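You operate a simulated robot arm through the tools that you are given. There is no shell and no other tool. Be economical: measure what you need, move in short steps, check, and stop when the job is done.

You are at the controls of a simulated robot arm. One attempt, no reset.

TASK
Set the relief knob to 2.5 bar and pump until the vent puffs.
Fine: shut the bleed first; afterwards bleed the block to zero and leave the bleed open.
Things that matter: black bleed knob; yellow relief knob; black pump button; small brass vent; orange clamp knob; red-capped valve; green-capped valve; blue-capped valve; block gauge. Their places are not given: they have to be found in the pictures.

It is judged by the outcome, as a careful person would: the job done as asked, and still so three seconds after it is handed in. It fails if anything else is knocked over, pushed out of place, dropped, spilled or broken.

THE ROBOT
A 7-joint arm with a two-finger parallel gripper, fixed in place. Base frame: the origin is at the foot of the arm, x ahead of it, y to its left, z up; the work surface is at about z = 0.704. Units: m, degrees, N and s.
With the tool pointing down near the work surface it reaches from about 0.14 to 0.66 m from the base axis. Its first joint turns from -66.0 to 66.0 degrees. Payload 2.4 kg.
The TCP is the grasp point between the finger pads, 0.03 m short of the fingertips. In the tool frame z runs along the fingers and y along their closing line. Largest opening 0.094 m; finger width 0.028, thickness 0.01; the body of the gripper, 0.05 by 0.096 m, starts 0.055 m behind the TCP.
Orientation is told as [roll, pitch, yaw] about the base's x, y, z axes, in that order, counted from this pose: with the fingers straight down and closing along the base's y, the tool's x points along the base's -x, its y along +y and its z along -z.

THE INTERFACE
- The arm moves only by the tool arm_command. Its argument "motion" is a list that holds one entry, the list of rows, each a list of 7 numbers: the shift along the tool's x, y, z in units of 30 mm (1.0 is 30 mm), then the turn, a rotation vector about the tool's x, y, z in units of 8 degrees (1.0 is 8 degrees), then the gripper command, from -1 (shut) to 1 (fully open), values between in proportion. In form: [[[dx, dy, dz, rx, ry, rz, jaw], ...]]. A call has 1 to 12 rows; each row shifts and turns the commanded pose from where the row before left it, along the tool's axes as they then stand. A call with a number of a shift or a turn outside -1 to 1 is refused whole. A row lasts 0.2 s, in which the tool goes at most 0.05 m and 8.6 degrees; a call with a longer step from one row to the next is refused whole, and so is a gripper value outside its range. Where a pose cannot be reached the arm comes as near as it can. A force on the tool above 70 N (or 10 N above the force at the start of the call, whichever is more), or a blocked arm, ends the call early, and 0.2 s more pass. Each finger travels about 0.153 m/s and halts on what it meets, pressing with about 36 N; the grip force reading is that of the motor and also rises with nothing between the fingers. The clock runs only during rows and for 0.2 s after the last one: add rows that do not move to give the fingers time. The reply holds the time, the measured pose of the TCP, the force on the tool along the base axes, the opening and the grip force, in the units named above and with some noise.
- Cameras (640 x 400 px; columns grow to the right, rows downward): "scene" is fixed at [0.0202, 0.4724, 1.446]; the picture's right is [-0.79, -0.61, 0.00], its down [-0.37, 0.48, -0.79] and it looks along [0.48, -0.63, -0.61] (base axes); focal length 350 px, centre (320, 200). "wrist" rides on the gripper at [-0.037, 0, -0.058] in the tool frame; the picture's right is [0.00, -1.00, 0.00], its down [0.97, 0.00, -0.24] and it looks along [0.24, 0.00, 0.97] (tool axes); focal length 218 px, centre (320, 200).
- snapshot(camera): a new picture of that camera. No time passes.
- pixel_to_xyz(camera, pixels): there is no depth. For up to 12 entries [column, row, z] of the newest picture of that camera ("zoom" is the newest enlarged one), the place [x, y] in the base frame at which the ray of that pixel passes the height z, good to about 0.003 m, but the place of the scene camera against the robot may be out by one fixed shift of up to 0.018 m in any direction. No time passes.
- inspect(camera, box): a new picture of the part [left, top, right, bottom] of that camera's present view, enlarged. No time passes.
- sign_off(): hands the job in; it is judged then, once.

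Work in short steps. Measure before you move; look again where a grasp or a placing could have gone wrong, and mend it. You have 80 turns and 38 pictures in all, those below and enlarged ones among them. Open the gripper and draw the arm clear of the work before you hand the job in, unless the task says otherwise; then end with one line.

The tools are called after "Request:" as name(argument=value, ...) on one line, values as JSON. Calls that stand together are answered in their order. arm_command: Moves the arm, as the interface text tells. Its arguments: {"type":"object","properties":{"motion":{"type":"array","items":{"type":"array","items":{"type":"array","items":{"type":"number"}}}}},"required":["motion"]} The other tools are called the same way: snapshot (camera) takes a picture; pixel_to_xyz (camera, pixels) gives the place at which the rays of pixels pass given heights; inspect (camera, box) takes an enlarged picture of a part of a camera's view; sign_off () hands the job in.

At the start:

```text
t: 0.0
ee_pos: [0.4454, 0.0472, 1.1372]
tcp_rot: [0.0, 0.0, 0.0]
contact_force: [0.5, -0.3, 0.8]
grip_width: 0.0938
grip_force: 0.0
```

scene: 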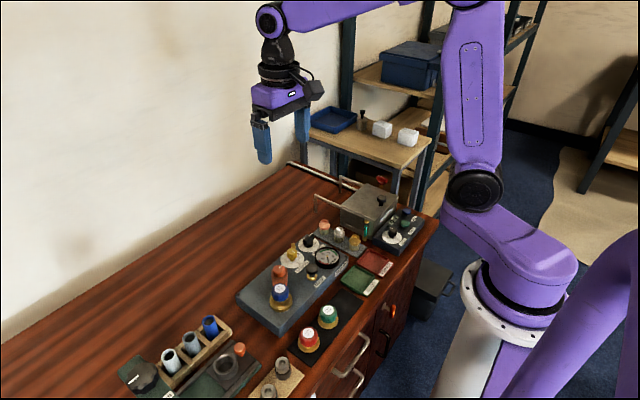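
wrist: 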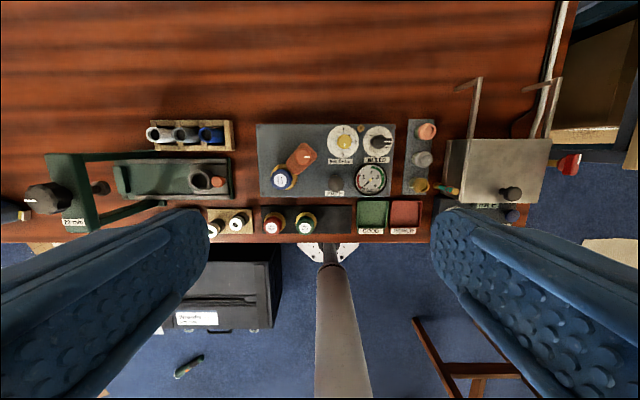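

The wrist view shows the block with gauge at about (370,180), yellow knob (343,142), and black knob (378,142). I'll enlarge both views.

Request:
inspect(camera="wrist", box=[240, 110, 440, 240])

Request:
inspect(camera="scene", box=[220, 200, 440, 340])

```text
3.08 times, centred on (340, 175) of wrist
```

zoom: 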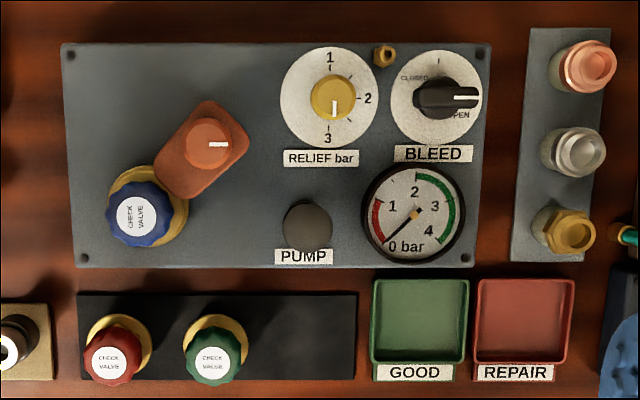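

```text
2.86 times, centred on (330, 270) of scene
```

zoom: 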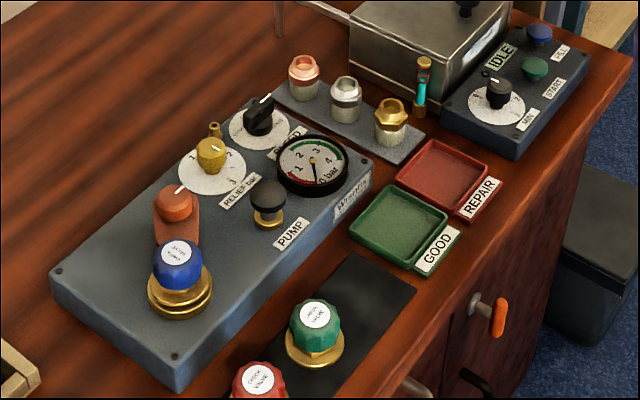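

Relief mark points down at 3 and the bleed points right at OPEN. I'll get rough positions of the yellow knob, bleed, pump and vent in the wrist view at plausible heights.

Request:
pixel_to_xyz(camera="wrist", pixels=[[343.5, 141, 0.79], [343.5, 141, 0.75], [381, 141, 0.79], [381, 141, 0.75], [335.5, 183, 0.79], [335.5, 183, 0.75], [360, 128, 0.76], [260, 124, 0.75], [393, 195, 0.75], [370, 178, 0.76]])

Request:
pixel_to_xyz(camera="scene", pixels=[[292.5, 249, 0.79], [292.5, 249, 0.75], [309, 240, 0.79], [309, 240, 0.75], [312, 267, 0.79], [312, 267, 0.75], [293.5, 244, 0.77]])

```text
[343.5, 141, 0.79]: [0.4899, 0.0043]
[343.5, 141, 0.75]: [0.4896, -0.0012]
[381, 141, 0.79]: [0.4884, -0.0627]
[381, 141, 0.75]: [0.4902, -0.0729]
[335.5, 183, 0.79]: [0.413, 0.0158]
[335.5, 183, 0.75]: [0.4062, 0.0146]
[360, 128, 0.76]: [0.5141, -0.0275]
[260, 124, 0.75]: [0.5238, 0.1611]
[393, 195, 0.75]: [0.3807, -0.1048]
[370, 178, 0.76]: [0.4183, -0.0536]
```

```text
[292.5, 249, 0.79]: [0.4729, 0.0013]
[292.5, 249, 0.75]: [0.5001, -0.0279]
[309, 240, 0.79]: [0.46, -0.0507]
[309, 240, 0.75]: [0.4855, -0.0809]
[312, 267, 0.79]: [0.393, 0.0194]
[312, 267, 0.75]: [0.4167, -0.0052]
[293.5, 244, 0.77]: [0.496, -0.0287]
```

Yellow knob is near (0.49, 0.002), the bleed near (0.489, -0.066). I'll move down and across to look more closely.

Request:
arm_command(motion=[[[0, -0.4, 1, 0, 0, 0, 0.2], [0, -0.4, 1, 0, 0, 0, 0.2], [0, -0.4, 1, 0, 0, 0, 0.2], [0, -0.4, 1, 0, 0, 0, 0.2], [0, -0.4, 1, 0, 0, 0, 0.2], [0, -0.3, 0.8, 0, 0, 0, 0.2], [0, 0, 0, 0, 0, 0, 0.2]]])

Request:
snapshot(camera="wrist")

```text
t: 1.6
ee_pos: [0.4459, -0.0242, 0.9623]
tcp_rot: [0.0, 0.0, 0.0]
contact_force: [0.2, -0.2, -0.2]
grip_width: 0.0562
grip_force: 0.1
```

```text
33 pictures are left
```

wrist: 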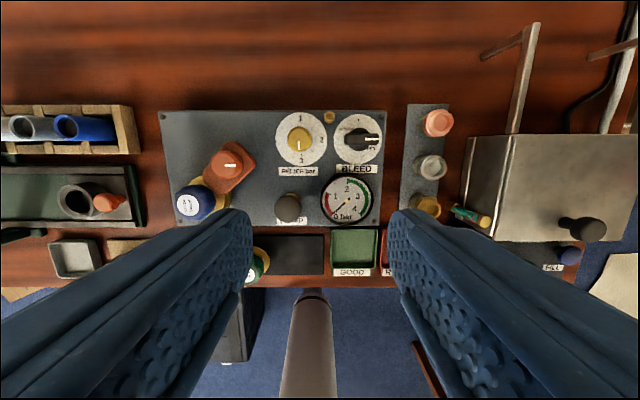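

The block is in view between the fingers; I'll enlarge it.

Request:
inspect(camera="wrist", box=[264, 100, 400, 230])

```text
3.08 times, centred on (332, 165) of wrist
```

zoom: 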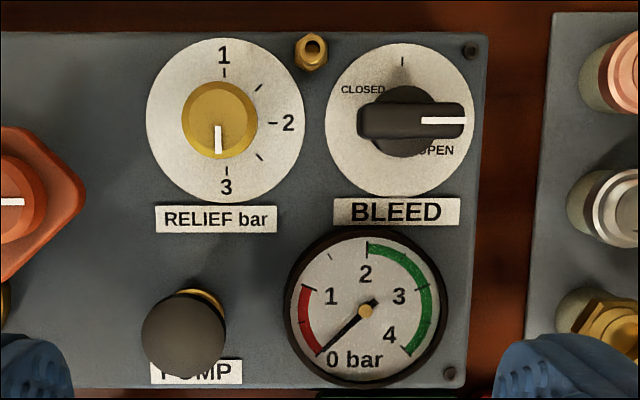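

Now I'll measure positions from this closer view at two heights to triangulate with the former view.

Request:
pixel_to_xyz(camera="zoom", pixels=[[220, 119, 0.79], [220, 119, 0.76], [410, 120, 0.79], [410, 120, 0.76], [184, 338, 0.79], [184, 338, 0.76], [227, 120, 0.75], [402, 119, 0.75], [471, 50, 0.75], [449, 373, 0.75], [312, 50, 0.76]])

```text
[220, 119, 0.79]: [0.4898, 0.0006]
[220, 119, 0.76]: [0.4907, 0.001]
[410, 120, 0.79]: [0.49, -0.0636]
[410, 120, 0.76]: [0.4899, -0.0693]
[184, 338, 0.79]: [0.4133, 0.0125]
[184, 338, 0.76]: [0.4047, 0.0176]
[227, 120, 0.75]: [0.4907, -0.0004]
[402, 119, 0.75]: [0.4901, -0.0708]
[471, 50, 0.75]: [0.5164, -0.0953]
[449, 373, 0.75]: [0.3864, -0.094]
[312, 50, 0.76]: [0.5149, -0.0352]
```

Dial centres are about (0.490, 0.000) relief and (0.490, -0.069) bleed. I'll move above the bleed, yaw -90° so the fingers straddle its bar, and descend partly.

Request:
arm_command(motion=[[[-0.74, -0.75, 0, 0, 0, 0, 0.2], [-0.73, -0.75, 0, 0, 0, 0, 0.2], [0, 0, 0.3, 0, 0, 1, 0], [0, 0, 0.3, 0, 0, 1, 0], [0, 0, 0.3, 0, 0, 1, 0], [0, 0, 0.3, 0, 0, 1, 0], [0, 0, 0.3, 0, 0, 1, 0], [0, 0, 0.3, 0, 0, 1, 0], [0, 0, 0.3, 0, 0, 1, 0], [0, 0, 0.3, 0, 0, 1, 0], [0, 0, 0, 0, 0, 1, 0], [0, 0, 0, 0, 0, 1, 0]]])

Request:
arm_command(motion=[[[0, 0, 0, 0, 0, 1, 0], [0, 0, 0, 0, 0, 0.25, 0], [0, 0, 0, 0, 0, 0, 0]]])

Request:
snapshot(camera="wrist")

Request:
inspect(camera="scene", box=[220, 160, 440, 300])

```text
t: 4.2
ee_pos: [0.4891, -0.0686, 0.8917]
tcp_rot: [-0.1, 0.1, -80.1]
contact_force: [0.0, 0.5, 0.4]
grip_width: 0.0469
grip_force: 0.1
```

```text
t: 5.0
ee_pos: [0.4894, -0.0667, 0.8917]
tcp_rot: [0.0, -0.1, -90.0]
contact_force: [0.5, 0.0, 0.2]
grip_width: 0.047
grip_force: 0.1
```

```text
31 pictures are left
```

wrist: 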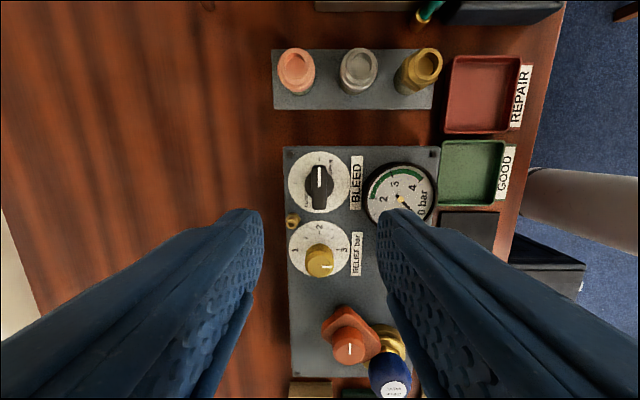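

```text
2.86 times, centred on (330, 230) of scene
```

zoom: 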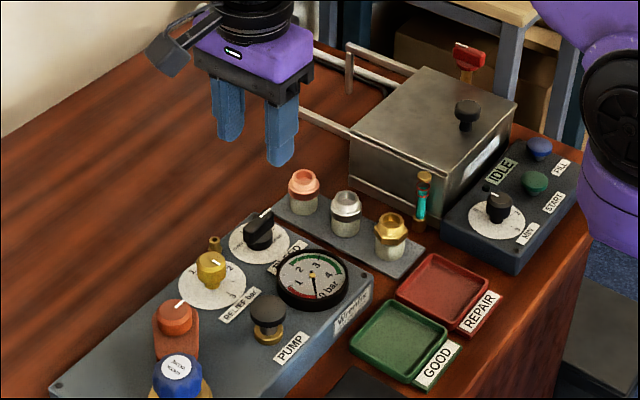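

Bleed bar is at (319,183), centred in column. Check its y for probable heights.

Request:
pixel_to_xyz(camera="wrist", pixels=[[319, 183, 0.78], [319, 183, 0.77], [319, 182, 0.74], [319, 248, 0.74], [319, 262, 0.78], [319, 262, 0.77], [292, 221, 0.76], [290, 375, 0.74], [345, 348, 0.78], [390, 388, 0.79]])

Request:
inspect(camera="wrist", box=[270, 140, 400, 290])

```text
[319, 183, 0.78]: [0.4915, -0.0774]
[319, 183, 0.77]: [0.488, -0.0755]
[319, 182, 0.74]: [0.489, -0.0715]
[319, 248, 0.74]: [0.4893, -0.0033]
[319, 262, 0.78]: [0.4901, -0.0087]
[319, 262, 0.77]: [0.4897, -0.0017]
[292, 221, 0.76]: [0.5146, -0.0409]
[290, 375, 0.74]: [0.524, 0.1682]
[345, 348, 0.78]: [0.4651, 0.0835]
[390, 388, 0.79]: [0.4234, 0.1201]
```

```text
2.67 times, centred on (335, 215) of wrist
```

zoom: 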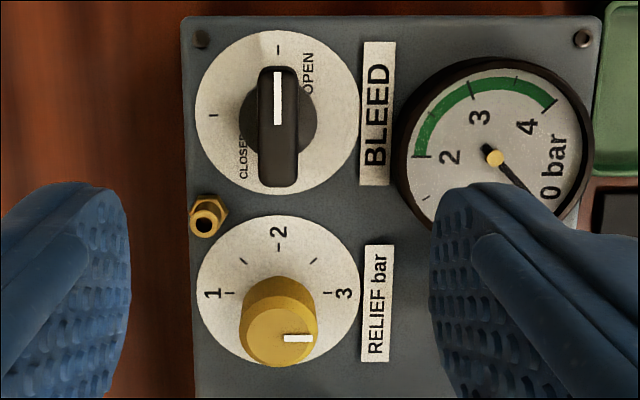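

The bleed centre is about (0.4895, -0.070). I descend to TCP z≈0.79 and check from the scene camera.

Request:
arm_command(motion=[[[-0.1, 0, 0.7, 0, 0, 0, 0], [0, 0, 0.9, 0, 0, 0, 0], [0, 0, 0.9, 0, 0, 0, 0], [0, 0, 0.9, 0, 0, 0, 0], [0, 0, 0, 0, 0, 0, 0]]])

Request:
inspect(camera="scene", box=[250, 190, 370, 290])

Request:
snapshot(camera="wrist")

```text
t: 6.2
ee_pos: [0.4888, -0.0705, 0.7889]
tcp_rot: [0.0, -0.1, -89.9]
contact_force: [-0.1, 0.2, 0.2]
grip_width: 0.0469
grip_force: 0.0
```

```text
4.00 times, centred on (310, 240) of scene
```

zoom: 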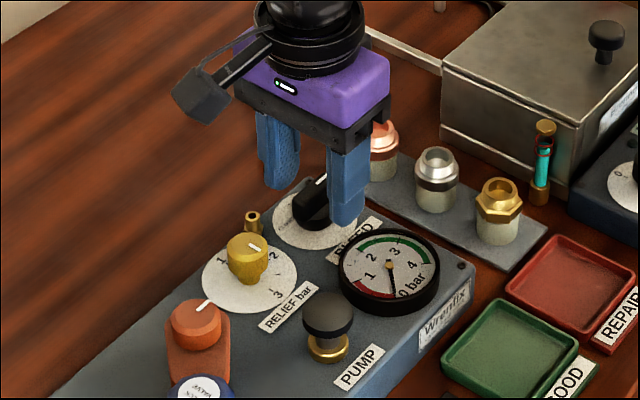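

```text
27 pictures are left
```

wrist: 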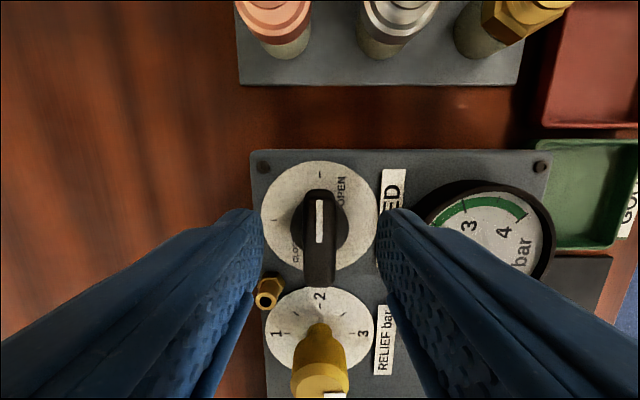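

Fingers straddle the bar, with tips a bit above the dial (~0.734). I'll lower 8 mm and close gently to read the width.

Request:
arm_command(motion=[[[0, 0, 0.27, 0, 0, 0, 0], [0, 0, 0, 0, 0, 0, -0.3], [0, 0, 0, 0, 0, 0, -1], [0, 0, 0, 0, 0, 0, -1], [0, 0, 0, 0, 0, 0, -1]]])

Request:
inspect(camera="wrist", box=[240, 140, 400, 260])

```text
t: 7.4
ee_pos: [0.4898, -0.07, 0.7825]
tcp_rot: [0.1, 0.0, -90.0]
contact_force: [3.7, -0.3, -4.1]
grip_width: 0.0264
grip_force: 45.1
```

```text
3.33 times, centred on (320, 200) of wrist
```

zoom: 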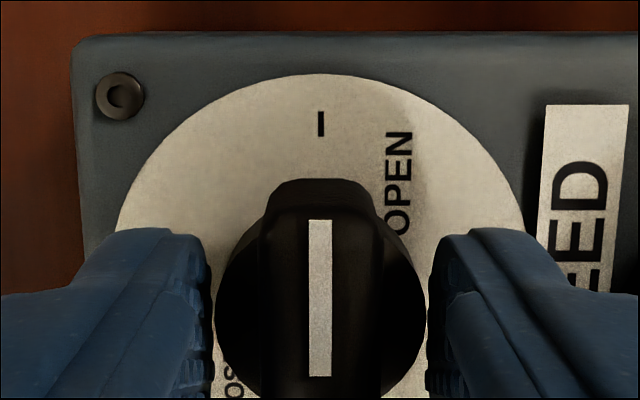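

Width 26 mm: the pads hold the round hub, firmly. I'll turn 24° CCW and check whether the knob follows.

Request:
arm_command(motion=[[[0, 0, 0, 0, 0, -1, -1], [0, 0, 0, 0, 0, -1, -1], [0, 0, 0, 0, 0, -1, -1], [0, 0, 0, 0, 0, 0, -1]]])

Request:
inspect(camera="wrist", box=[240, 140, 400, 260])

```text
t: 8.4
ee_pos: [0.4899, -0.0708, 0.7804]
tcp_rot: [-0.1, 0.0, -65.7]
contact_force: [6.5, 5.5, 2.1]
grip_width: 0.0267
grip_force: 44.9
```

```text
3.33 times, centred on (320, 200) of wrist
```

zoom: 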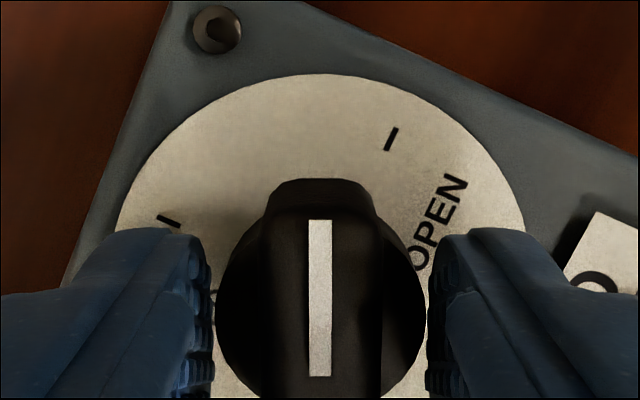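

The knob follows the tool exactly. I'll finish the turn to yaw 0 (closed).

Request:
arm_command(motion=[[[0, 0, 0, 0, 0, -1, -1], [0, 0, 0, 0, 0, -1, -1], [0, 0, 0, 0, 0, -1, -1], [0, 0, 0, 0, 0, -1, -1], [0, 0, 0, 0, 0, -1, -1], [0, 0, 0, 0, 0, -1, -1], [0, 0, 0, 0, 0, -1, -1], [0, 0, 0, 0, 0, -1, -1], [0, 0, 0, 0, 0, -0.22, -1], [0, 0, 0, 0, 0, 0, -1]]])

Request:
inspect(camera="wrist", box=[240, 140, 400, 260])

```text
t: 10.6
ee_pos: [0.4896, -0.07, 0.7812]
tcp_rot: [0.0, -0.1, -0.1]
contact_force: [6.7, 16.0, 11.9]
grip_width: 0.0267
grip_force: 45.0
```

```text
3.33 times, centred on (320, 200) of wrist
```

zoom: 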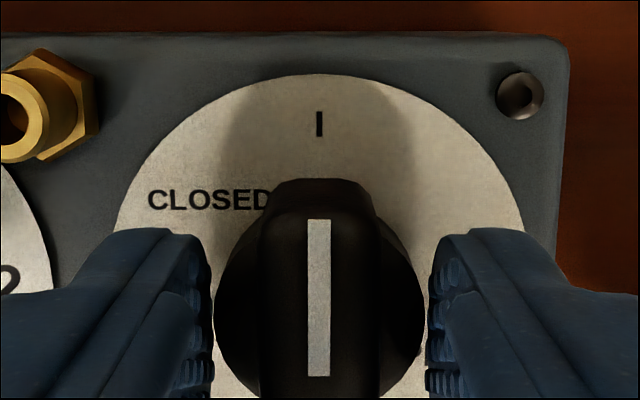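

The bleed points at the CLOSED tick. I'll release, rise 80 mm and shift +69 mm in y over the relief knob.

Request:
arm_command(motion=[[[0, 0, 0, 0, 0, 0, -0.05], [0, 0, 0, 0, 0, 0, -0.05], [0, 0, -0.7, 0, 0, 0, -0.05], [0, 0, -1, 0, 0, 0, -0.05], [0, 0, -1, 0, 0, 0, -0.05], [0, 0.8, 0, 0, 0, 0, -0.05], [0, 0.8, 0, 0, 0, 0, -0.05], [0, 0.7, 0, 0, 0, 0, -0.05], [0, 0, 0, 0, 0, 0, -0.05]]])

Request:
inspect(camera="wrist", box=[220, 120, 420, 260])

```text
t: 12.6
ee_pos: [0.4907, -0.0011, 0.8615]
tcp_rot: [0.0, 0.0, -0.3]
contact_force: [-0.4, 0.3, -0.6]
grip_width: 0.0445
grip_force: 0.0
```

```text
2.86 times, centred on (320, 190) of wrist
```

zoom: 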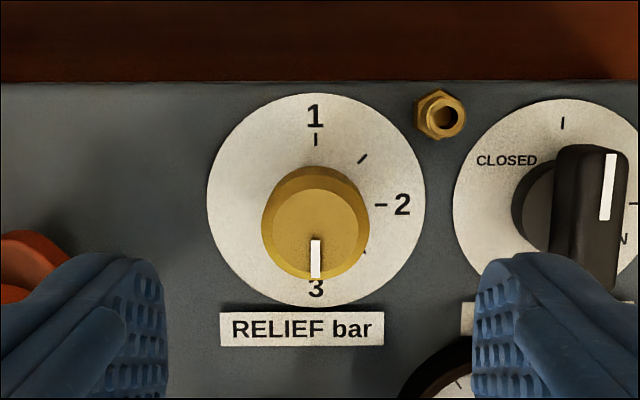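

Centred over the relief knob, pointer at exactly 3. I descend to TCP 0.783 and close on it.

Request:
arm_command(motion=[[[0, 0, 0.9, 0, 0, 0, -0.05], [0, 0, 0.9, 0, 0, 0, -0.05], [0, 0, 0.8, 0, 0, 0, -0.05], [0, 0, 0, 0, 0, 0, -0.05], [0, 0, 0, 0, 0, 0, -0.5], [0, 0, 0, 0, 0, 0, -1], [0, 0, 0, 0, 0, 0, -1]]])

Request:
inspect(camera="wrist", box=[220, 120, 420, 260])

```text
t: 14.2
ee_pos: [0.4895, 0.0002, 0.7843]
tcp_rot: [0.0, 0.0, 0.0]
contact_force: [1.3, 16.6, -8.9]
grip_width: 0.0268
grip_force: 45.6
```

```text
2.86 times, centred on (320, 190) of wrist
```

zoom: 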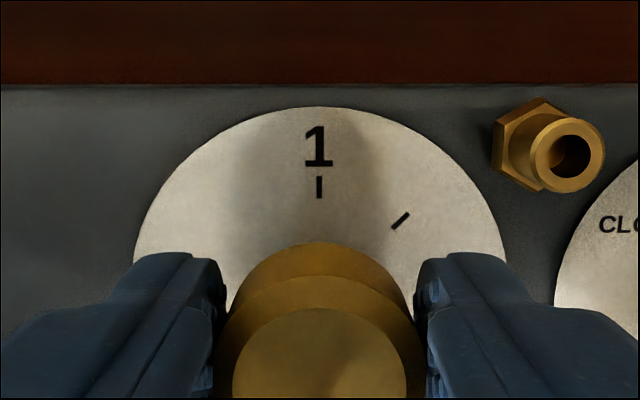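

Knob held, 26.8 mm. Turning CCW 45° to 2.5, then releasing, rising 75 mm and unwinding for a look.

Request:
arm_command(motion=[[[0, 0, 0, 0, 0, -1, -1], [0, 0, 0, 0, 0, -1, -1], [0, 0, 0, 0, 0, -1, -1], [0, 0, 0, 0, 0, -1, -1], [0, 0, 0, 0, 0, -1, -1], [0, 0, 0, 0, 0, -0.625, -1], [0, 0, 0, 0, 0, 0, -1]]])

Request:
arm_command(motion=[[[0, 0, 0, 0, 0, 0, -0.15], [0, 0, 0, 0, 0, 0, -0.15], [0, 0, -0.6, 0, 0, 0, -0.15], [0, 0, -1, 0, 0, 0, -0.15], [0, 0, -1, 0, 0, 0.6, -0.15], [0, 0, 0, 0, 0, 1, -0.15], [0, 0, 0, 0, 0, 1, -0.15], [0, 0, 0, 0, 0, 1, -0.15], [0, 0, 0, 0, 0, 1, -0.15], [0, 0, 0, 0, 0, 1, -0.15], [0, 0, 0, 0, 0, 0, -0.15]]])

Request:
inspect(camera="wrist", box=[220, 120, 420, 260])

```text
t: 15.8
ee_pos: [0.4906, -0.0007, 0.783]
tcp_rot: [0.1, 0.1, 45.0]
contact_force: [5.8, 24.0, -16.4]
grip_width: 0.0264
grip_force: 44.9
```

```text
t: 18.2
ee_pos: [0.4894, -0.0018, 0.8609]
tcp_rot: [0.1, 0.0, -0.2]
contact_force: [-0.7, 0.4, 0.2]
grip_width: 0.0401
grip_force: 0.1
```

```text
2.86 times, centred on (320, 190) of wrist
```

zoom: 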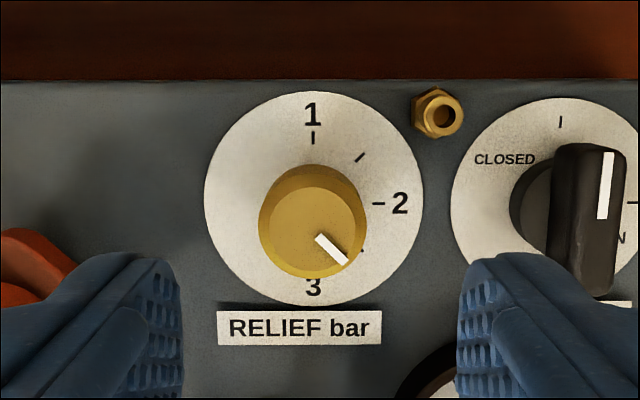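

Relief reads 2.5. Now I move above the black pump button near (0.411, 0.014), closing the fingers, and look.

Request:
arm_command(motion=[[[0.9, 0.2, -0.5, 0, 0, 0, -0.6], [0.9, 0.2, 0, 0, 0, 0, -1], [0.8, 0.13, 0, 0, 0, 0, -1], [0, 0, 0, 0, 0, 0, -1]]])

Request:
snapshot(camera="wrist")

Request:
inspect(camera="scene", box=[220, 160, 380, 290])

```text
t: 19.2
ee_pos: [0.4117, 0.0142, 0.8769]
tcp_rot: [-0.1, 0.0, 0.0]
contact_force: [0.6, 0.2, 0.1]
grip_width: 0.0
grip_force: 33.2
```

```text
20 pictures are left
```

wrist: 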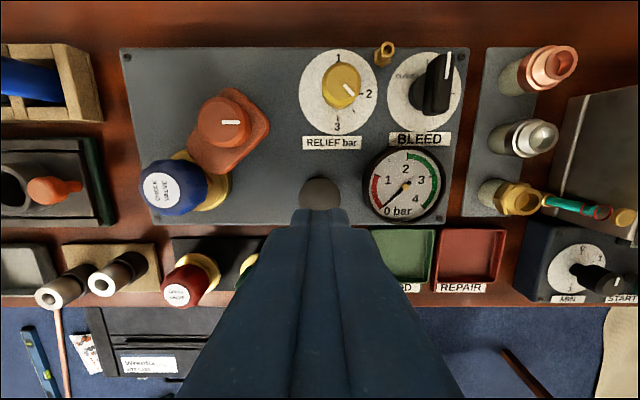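

```text
3.08 times, centred on (300, 225) of scene
```

zoom: 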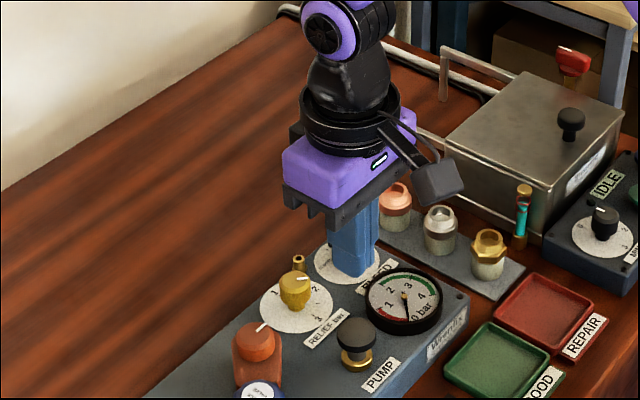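

The button centre (320,~197) lies right under the tips. I'll come down 50 mm, then step down till a force appears.

Request:
arm_command(motion=[[[0, 0, 0.8, 0, 0, 0, -1], [0, 0, 0.7, 0, 0, 0, -1], [0, 0, 0.1, 0, 0, 0, -1], [0, 0, 0.1, 0, 0, 0, -1], [0, 0, 0.1, 0, 0, 0, -1]]])

Request:
arm_command(motion=[[[0, 0, 0.1, 0, 0, 0, -1], [0, 0, 0.1, 0, 0, 0, -1], [0, 0, 0, 0, 0, 0, -1]]])

Request:
arm_command(motion=[[[0, 0, 0.1, 0, 0, 0, -1], [0, 0, 0.1, 0, 0, 0, -1], [0, 0, 0, 0, 0, 0, -1]]])

```text
t: 20.4
ee_pos: [0.4119, 0.0138, 0.8223]
tcp_rot: [0.0, 0.0, 0.0]
contact_force: [-0.1, 0.4, -0.7]
grip_width: 0.0001
grip_force: 33.6
```

```text
t: 21.2
ee_pos: [0.4109, 0.014, 0.816]
tcp_rot: [0.0, 0.0, 0.0]
contact_force: [0.1, -0.5, 0.0]
grip_width: 0.0001
grip_force: 33.2
```

```text
t: 22.0
ee_pos: [0.4117, 0.0135, 0.811]
tcp_rot: [0.0, 0.0, -0.1]
contact_force: [0.0, -0.5, 0.7]
grip_width: 0.0002
grip_force: 32.7
```

Tip is at about 0.781 with no contact yet; I keep stepping down.

Request:
arm_command(motion=[[[0, 0, 0.1, 0, 0, 0, -1], [0, 0, 0.1, 0, 0, 0, -1], [0, 0, 0, 0, 0, 0, -1]]])

Request:
arm_command(motion=[[[0, 0, 0.1, 0, 0, 0, -1], [0, 0, 0.1, 0, 0, 0, -1], [0, 0, 0, 0, 0, 0, -1]]])

Request:
inspect(camera="scene", box=[260, 210, 360, 300])

```text
t: 22.8
ee_pos: [0.4114, 0.0133, 0.8039]
tcp_rot: [0.0, 0.0, 0.0]
contact_force: [0.3, 0.4, 1.0]
grip_width: 0.0
grip_force: 33.3
```

```text
t: 23.6
ee_pos: [0.4113, 0.0136, 0.7982]
tcp_rot: [0.0, 0.0, 0.0]
contact_force: [-0.2, -2.7, 4.5]
grip_width: 0.0001
grip_force: 33.1
```

```text
4.44 times, centred on (310, 255) of scene
```

zoom: 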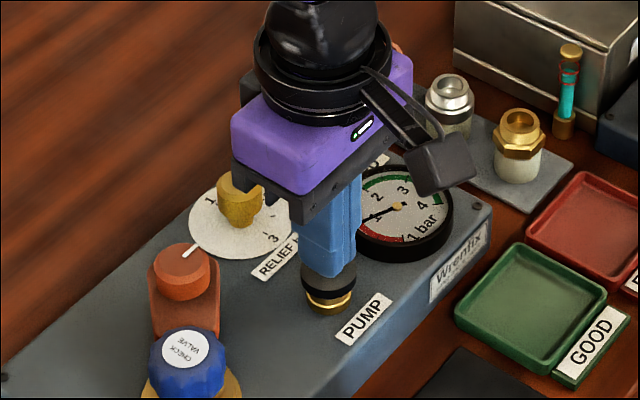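

Contact started (4.5 N) at TCP 0.798, and the gauge needle has already moved. I'll press further 6 mm, then release 9 mm and look.

Request:
arm_command(motion=[[[0, 0, 0.1, 0, 0, 0, -1], [0, 0, 0.1, 0, 0, 0, -1], [0, 0, 0, 0, 0, 0, -1]]])

Request:
arm_command(motion=[[[0, 0, -0.3, 0, 0, 0, -1], [0, 0, -0.1, 0, 0, 0, -1], [0, 0, 0, 0, 0, 0, -1]]])

Request:
inspect(camera="scene", box=[260, 210, 360, 300])

```text
t: 24.4
ee_pos: [0.4108, 0.0128, 0.7935]
tcp_rot: [0.0, 0.0, -0.1]
contact_force: [-1.3, -3.0, 18.0]
grip_width: 0.0
grip_force: 33.1
```

```text
t: 25.2
ee_pos: [0.412, 0.015, 0.8051]
tcp_rot: [0.0, 0.1, -0.1]
contact_force: [0.0, 0.6, 2.4]
grip_width: 0.0001
grip_force: 32.9
```

```text
4.44 times, centred on (310, 255) of scene
```

zoom: 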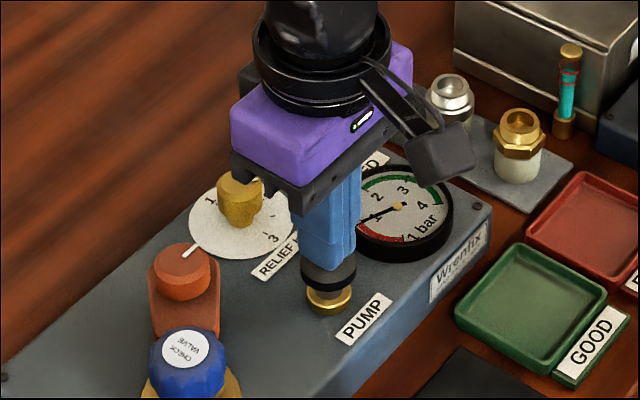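

The needle rose to about 1 bar with the first stroke and held. Second stroke, looking while pressed.

Request:
arm_command(motion=[[[0, 0, 0.2, 0, 0, 0, -1], [0, 0, 0.2, 0, 0, 0, -1]]])

Request:
inspect(camera="scene", box=[270, 210, 350, 280])

```text
t: 25.8
ee_pos: [0.4108, 0.0148, 0.7926]
tcp_rot: [0.0, -0.1, 0.1]
contact_force: [-3.8, -0.7, 17.5]
grip_width: 0.0
grip_force: 32.8
```

```text
5.71 times, centred on (310, 245) of scene
```

zoom: 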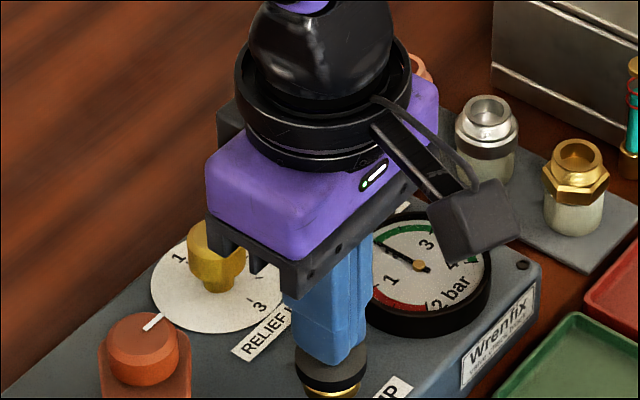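

Gauge shows about 1.9 bar now. I release and press the third stroke, looking at the vent and gauge with the wrist camera.

Request:
arm_command(motion=[[[0, 0, -0.4, 0, 0, 0, -1], [0, 0, 0, 0, 0, 0, -1], [0, 0, 0.2, 0, 0, 0, -1], [0, 0, 0.2, 0, 0, 0, -1]]])

Request:
snapshot(camera="wrist")

Request:
inspect(camera="scene", box=[270, 210, 350, 280])

```text
t: 26.8
ee_pos: [0.4122, 0.0147, 0.7928]
tcp_rot: [0.0, -0.1, 0.0]
contact_force: [-0.7, 0.2, 14.5]
grip_width: 0.0001
grip_force: 33.1
```

```text
15 pictures are left
```

wrist: 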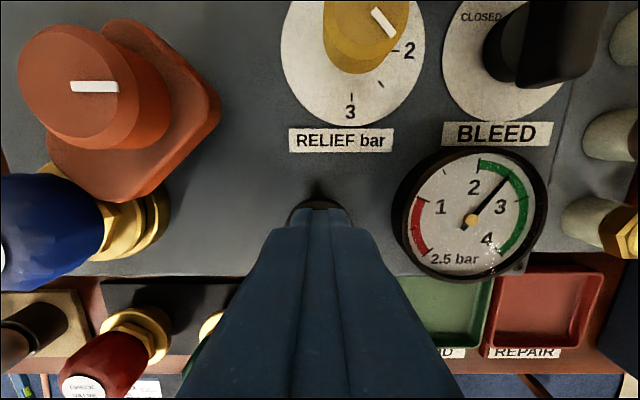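

```text
5.71 times, centred on (310, 245) of scene
```

zoom: 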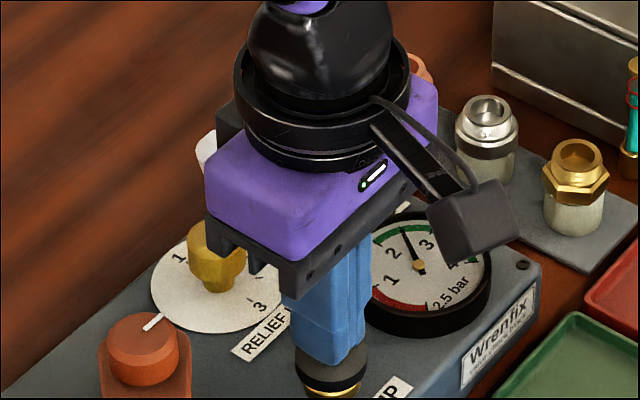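

The gauge reads 2.5 bar (capped from the 1-bar strokes) and a white cloud shows at (205,150) behind the gripper, by the vent. I'll look at it wider without time passing.

Request:
inspect(camera="scene", box=[240, 180, 340, 260])

```text
5.00 times, centred on (290, 220) of scene
```

zoom: 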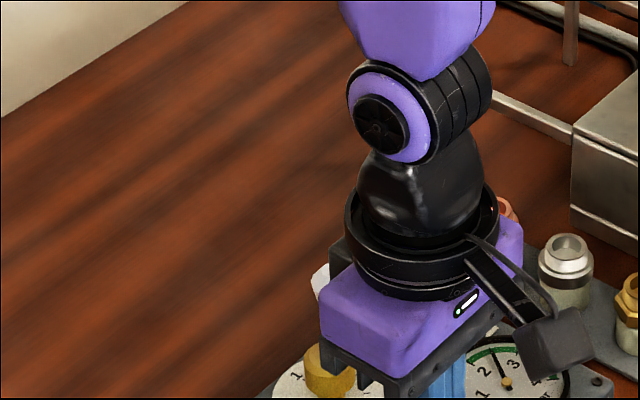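

White puff is visible above the vent at (320,280): done. I rise and travel to above the bleed knob with fingers opening, then check.

Request:
arm_command(motion=[[[0, 0, -0.9, 0, 0, 0, -1], [0, 0, -1, 0, 0, 0, -1], [0, 0, -0.7, 0, 0, 0, -0.6], [-0.65, -0.71, 0, 0, 0, 0, -0.05], [-0.65, -0.71, 0, 0, 0, 0, -0.05], [-0.65, -0.71, 0, 0, 0, 0, -0.05], [-0.63, -0.7, 0, 0, 0, 0, -0.05], [0, 0, 0, 0, 0, 0, -0.05], [0, 0, 0, 0, 0, 0, -0.05]]])

Request:
inspect(camera="wrist", box=[200, 100, 440, 260])

Request:
inspect(camera="scene", box=[240, 190, 380, 300])

```text
t: 28.8
ee_pos: [0.4898, -0.0708, 0.8705]
tcp_rot: [0.1, 0.0, 0.0]
contact_force: [0.3, -0.7, 0.3]
grip_width: 0.0447
grip_force: 0.0
```

```text
2.50 times, centred on (320, 180) of wrist
```

zoom: 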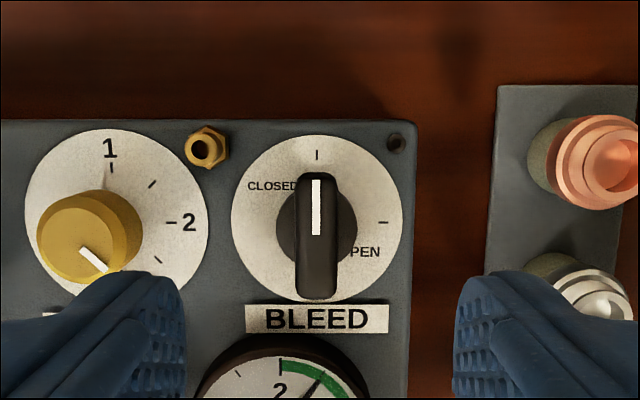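

```text
3.64 times, centred on (310, 245) of scene
```

zoom: 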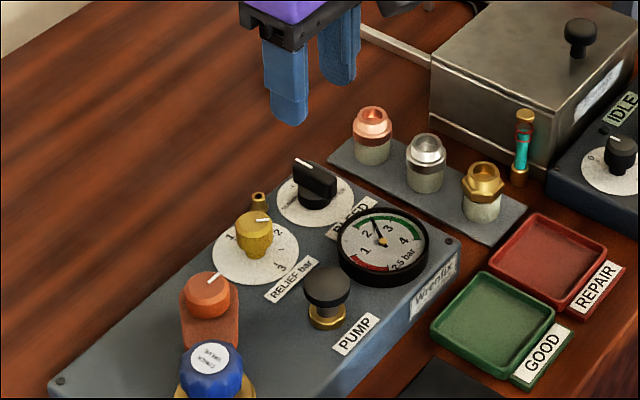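

The puff has cleared, the gauge holds 2.5 bar and the tool is centred over the bleed. I descend to 0.782 and grip the hub as before.

Request:
arm_command(motion=[[[0, 0, 1, 0, 0, 0, -0.05], [0, 0, 1, 0, 0, 0, -0.05], [0, 0, 0.95, 0, 0, 0, -0.05], [0, 0, 0, 0, 0, 0, -0.5], [0, 0, 0, 0, 0, 0, -1], [0, 0, 0, 0, 0, 0, -1], [0, 0, 0, 0, 0, 0, -1]]])

Request:
arm_command(motion=[[[0, 0, 0, 0, 0, 1, -1], [0, 0, 0, 0, 0, 1, -1], [0, 0, 0, 0, 0, 1, -1], [0, 0, 0, 0, 0, 1, -1], [0, 0, 0, 0, 0, 1, -1], [0, 0, 0, 0, 0, 1, -1], [0, 0, 0, 0, 0, 1, -1], [0, 0, 0, 0, 0, 1, -1], [0, 0, 0, 0, 0, 1, -1], [0, 0, 0, 0, 0, 1, -1], [0, 0, 0, 0, 0, 1, -1], [0, 0, 0, 0, 0, 0.25, -1]]])

Request:
inspect(camera="wrist", box=[200, 100, 520, 280])

```text
t: 30.4
ee_pos: [0.4881, -0.0701, 0.7818]
tcp_rot: [-0.1, 0.0, 0.0]
contact_force: [-3.3, 1.1, 5.4]
grip_width: 0.0267
grip_force: 45.1
```

```text
t: 33.0
ee_pos: [0.4897, -0.0695, 0.7822]
tcp_rot: [0.1, 0.0, -90.0]
contact_force: [9.5, 21.8, 6.5]
grip_width: 0.0266
grip_force: 44.4
```

```text
2.00 times, centred on (360, 190) of wrist
```

zoom: 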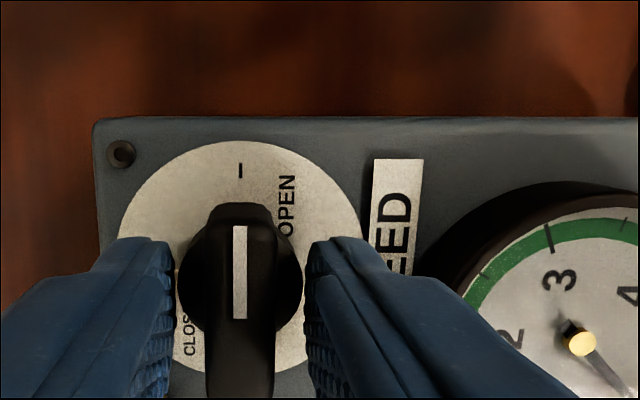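

The bleed points to OPEN and the needle has fallen to zero. I release and rise well clear.

Request:
arm_command(motion=[[[0, 0, 0, 0, 0, 0, -0.05], [0, 0, 0, 0, 0, 0, -0.05], [0, 0, -0.7, 0, 0, 0, -0.05], [0, 0, -1, 0, 0, 0, -0.05], [0, 0, -1, 0, 0, 0, -0.05], [0, 0, -1, 0, 0, 0, 0.5], [0, 0, -1, 0, 0, 0, 0.5], [0, 0, -1, 0, 0, 0, 0.5], [0, 0, 0, 0, 0, 0, 0.5]]])

Request:
inspect(camera="scene", box=[240, 190, 380, 300])

Request:
inspect(camera="wrist", box=[240, 120, 460, 300])

```text
t: 35.0
ee_pos: [0.4888, -0.071, 0.9534]
tcp_rot: [0.1, -0.1, -90.0]
contact_force: [0.3, 0.2, 0.7]
grip_width: 0.0703
grip_force: 0.0
```

```text
3.64 times, centred on (310, 245) of scene
```

zoom: 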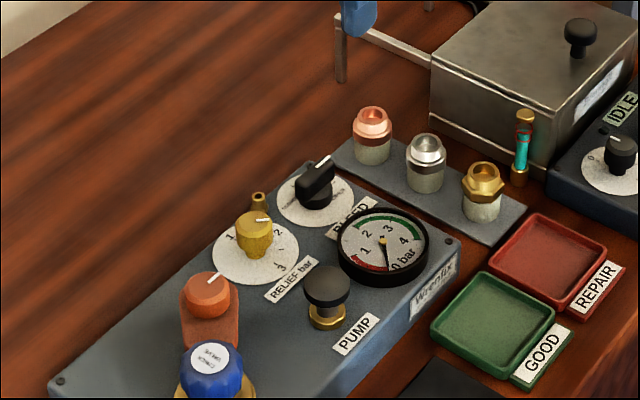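

```text
2.22 times, centred on (350, 210) of wrist
```

zoom: 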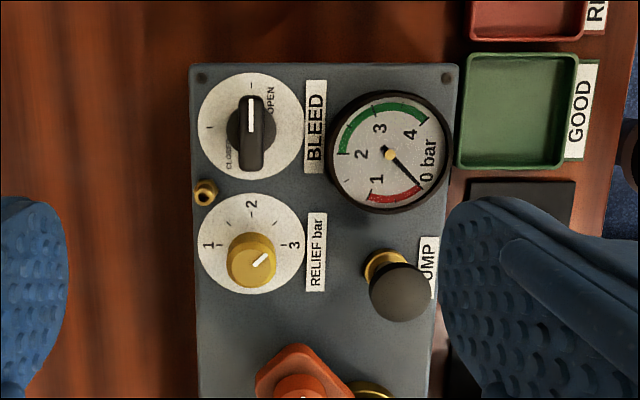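

The gauge reads 0 bar, the bleed is open, the relief is at 2.5, and the arm is clear with the gripper open, so I hand in.

Request:
sign_off()

```text
The job is handed in.
```

The job is done: I shut the bleed, set the relief knob to 2.5 bar, and pumped three strokes until the vent puffed at 2.5 bar. I then bled the block to 0 bar and left the bleed open.
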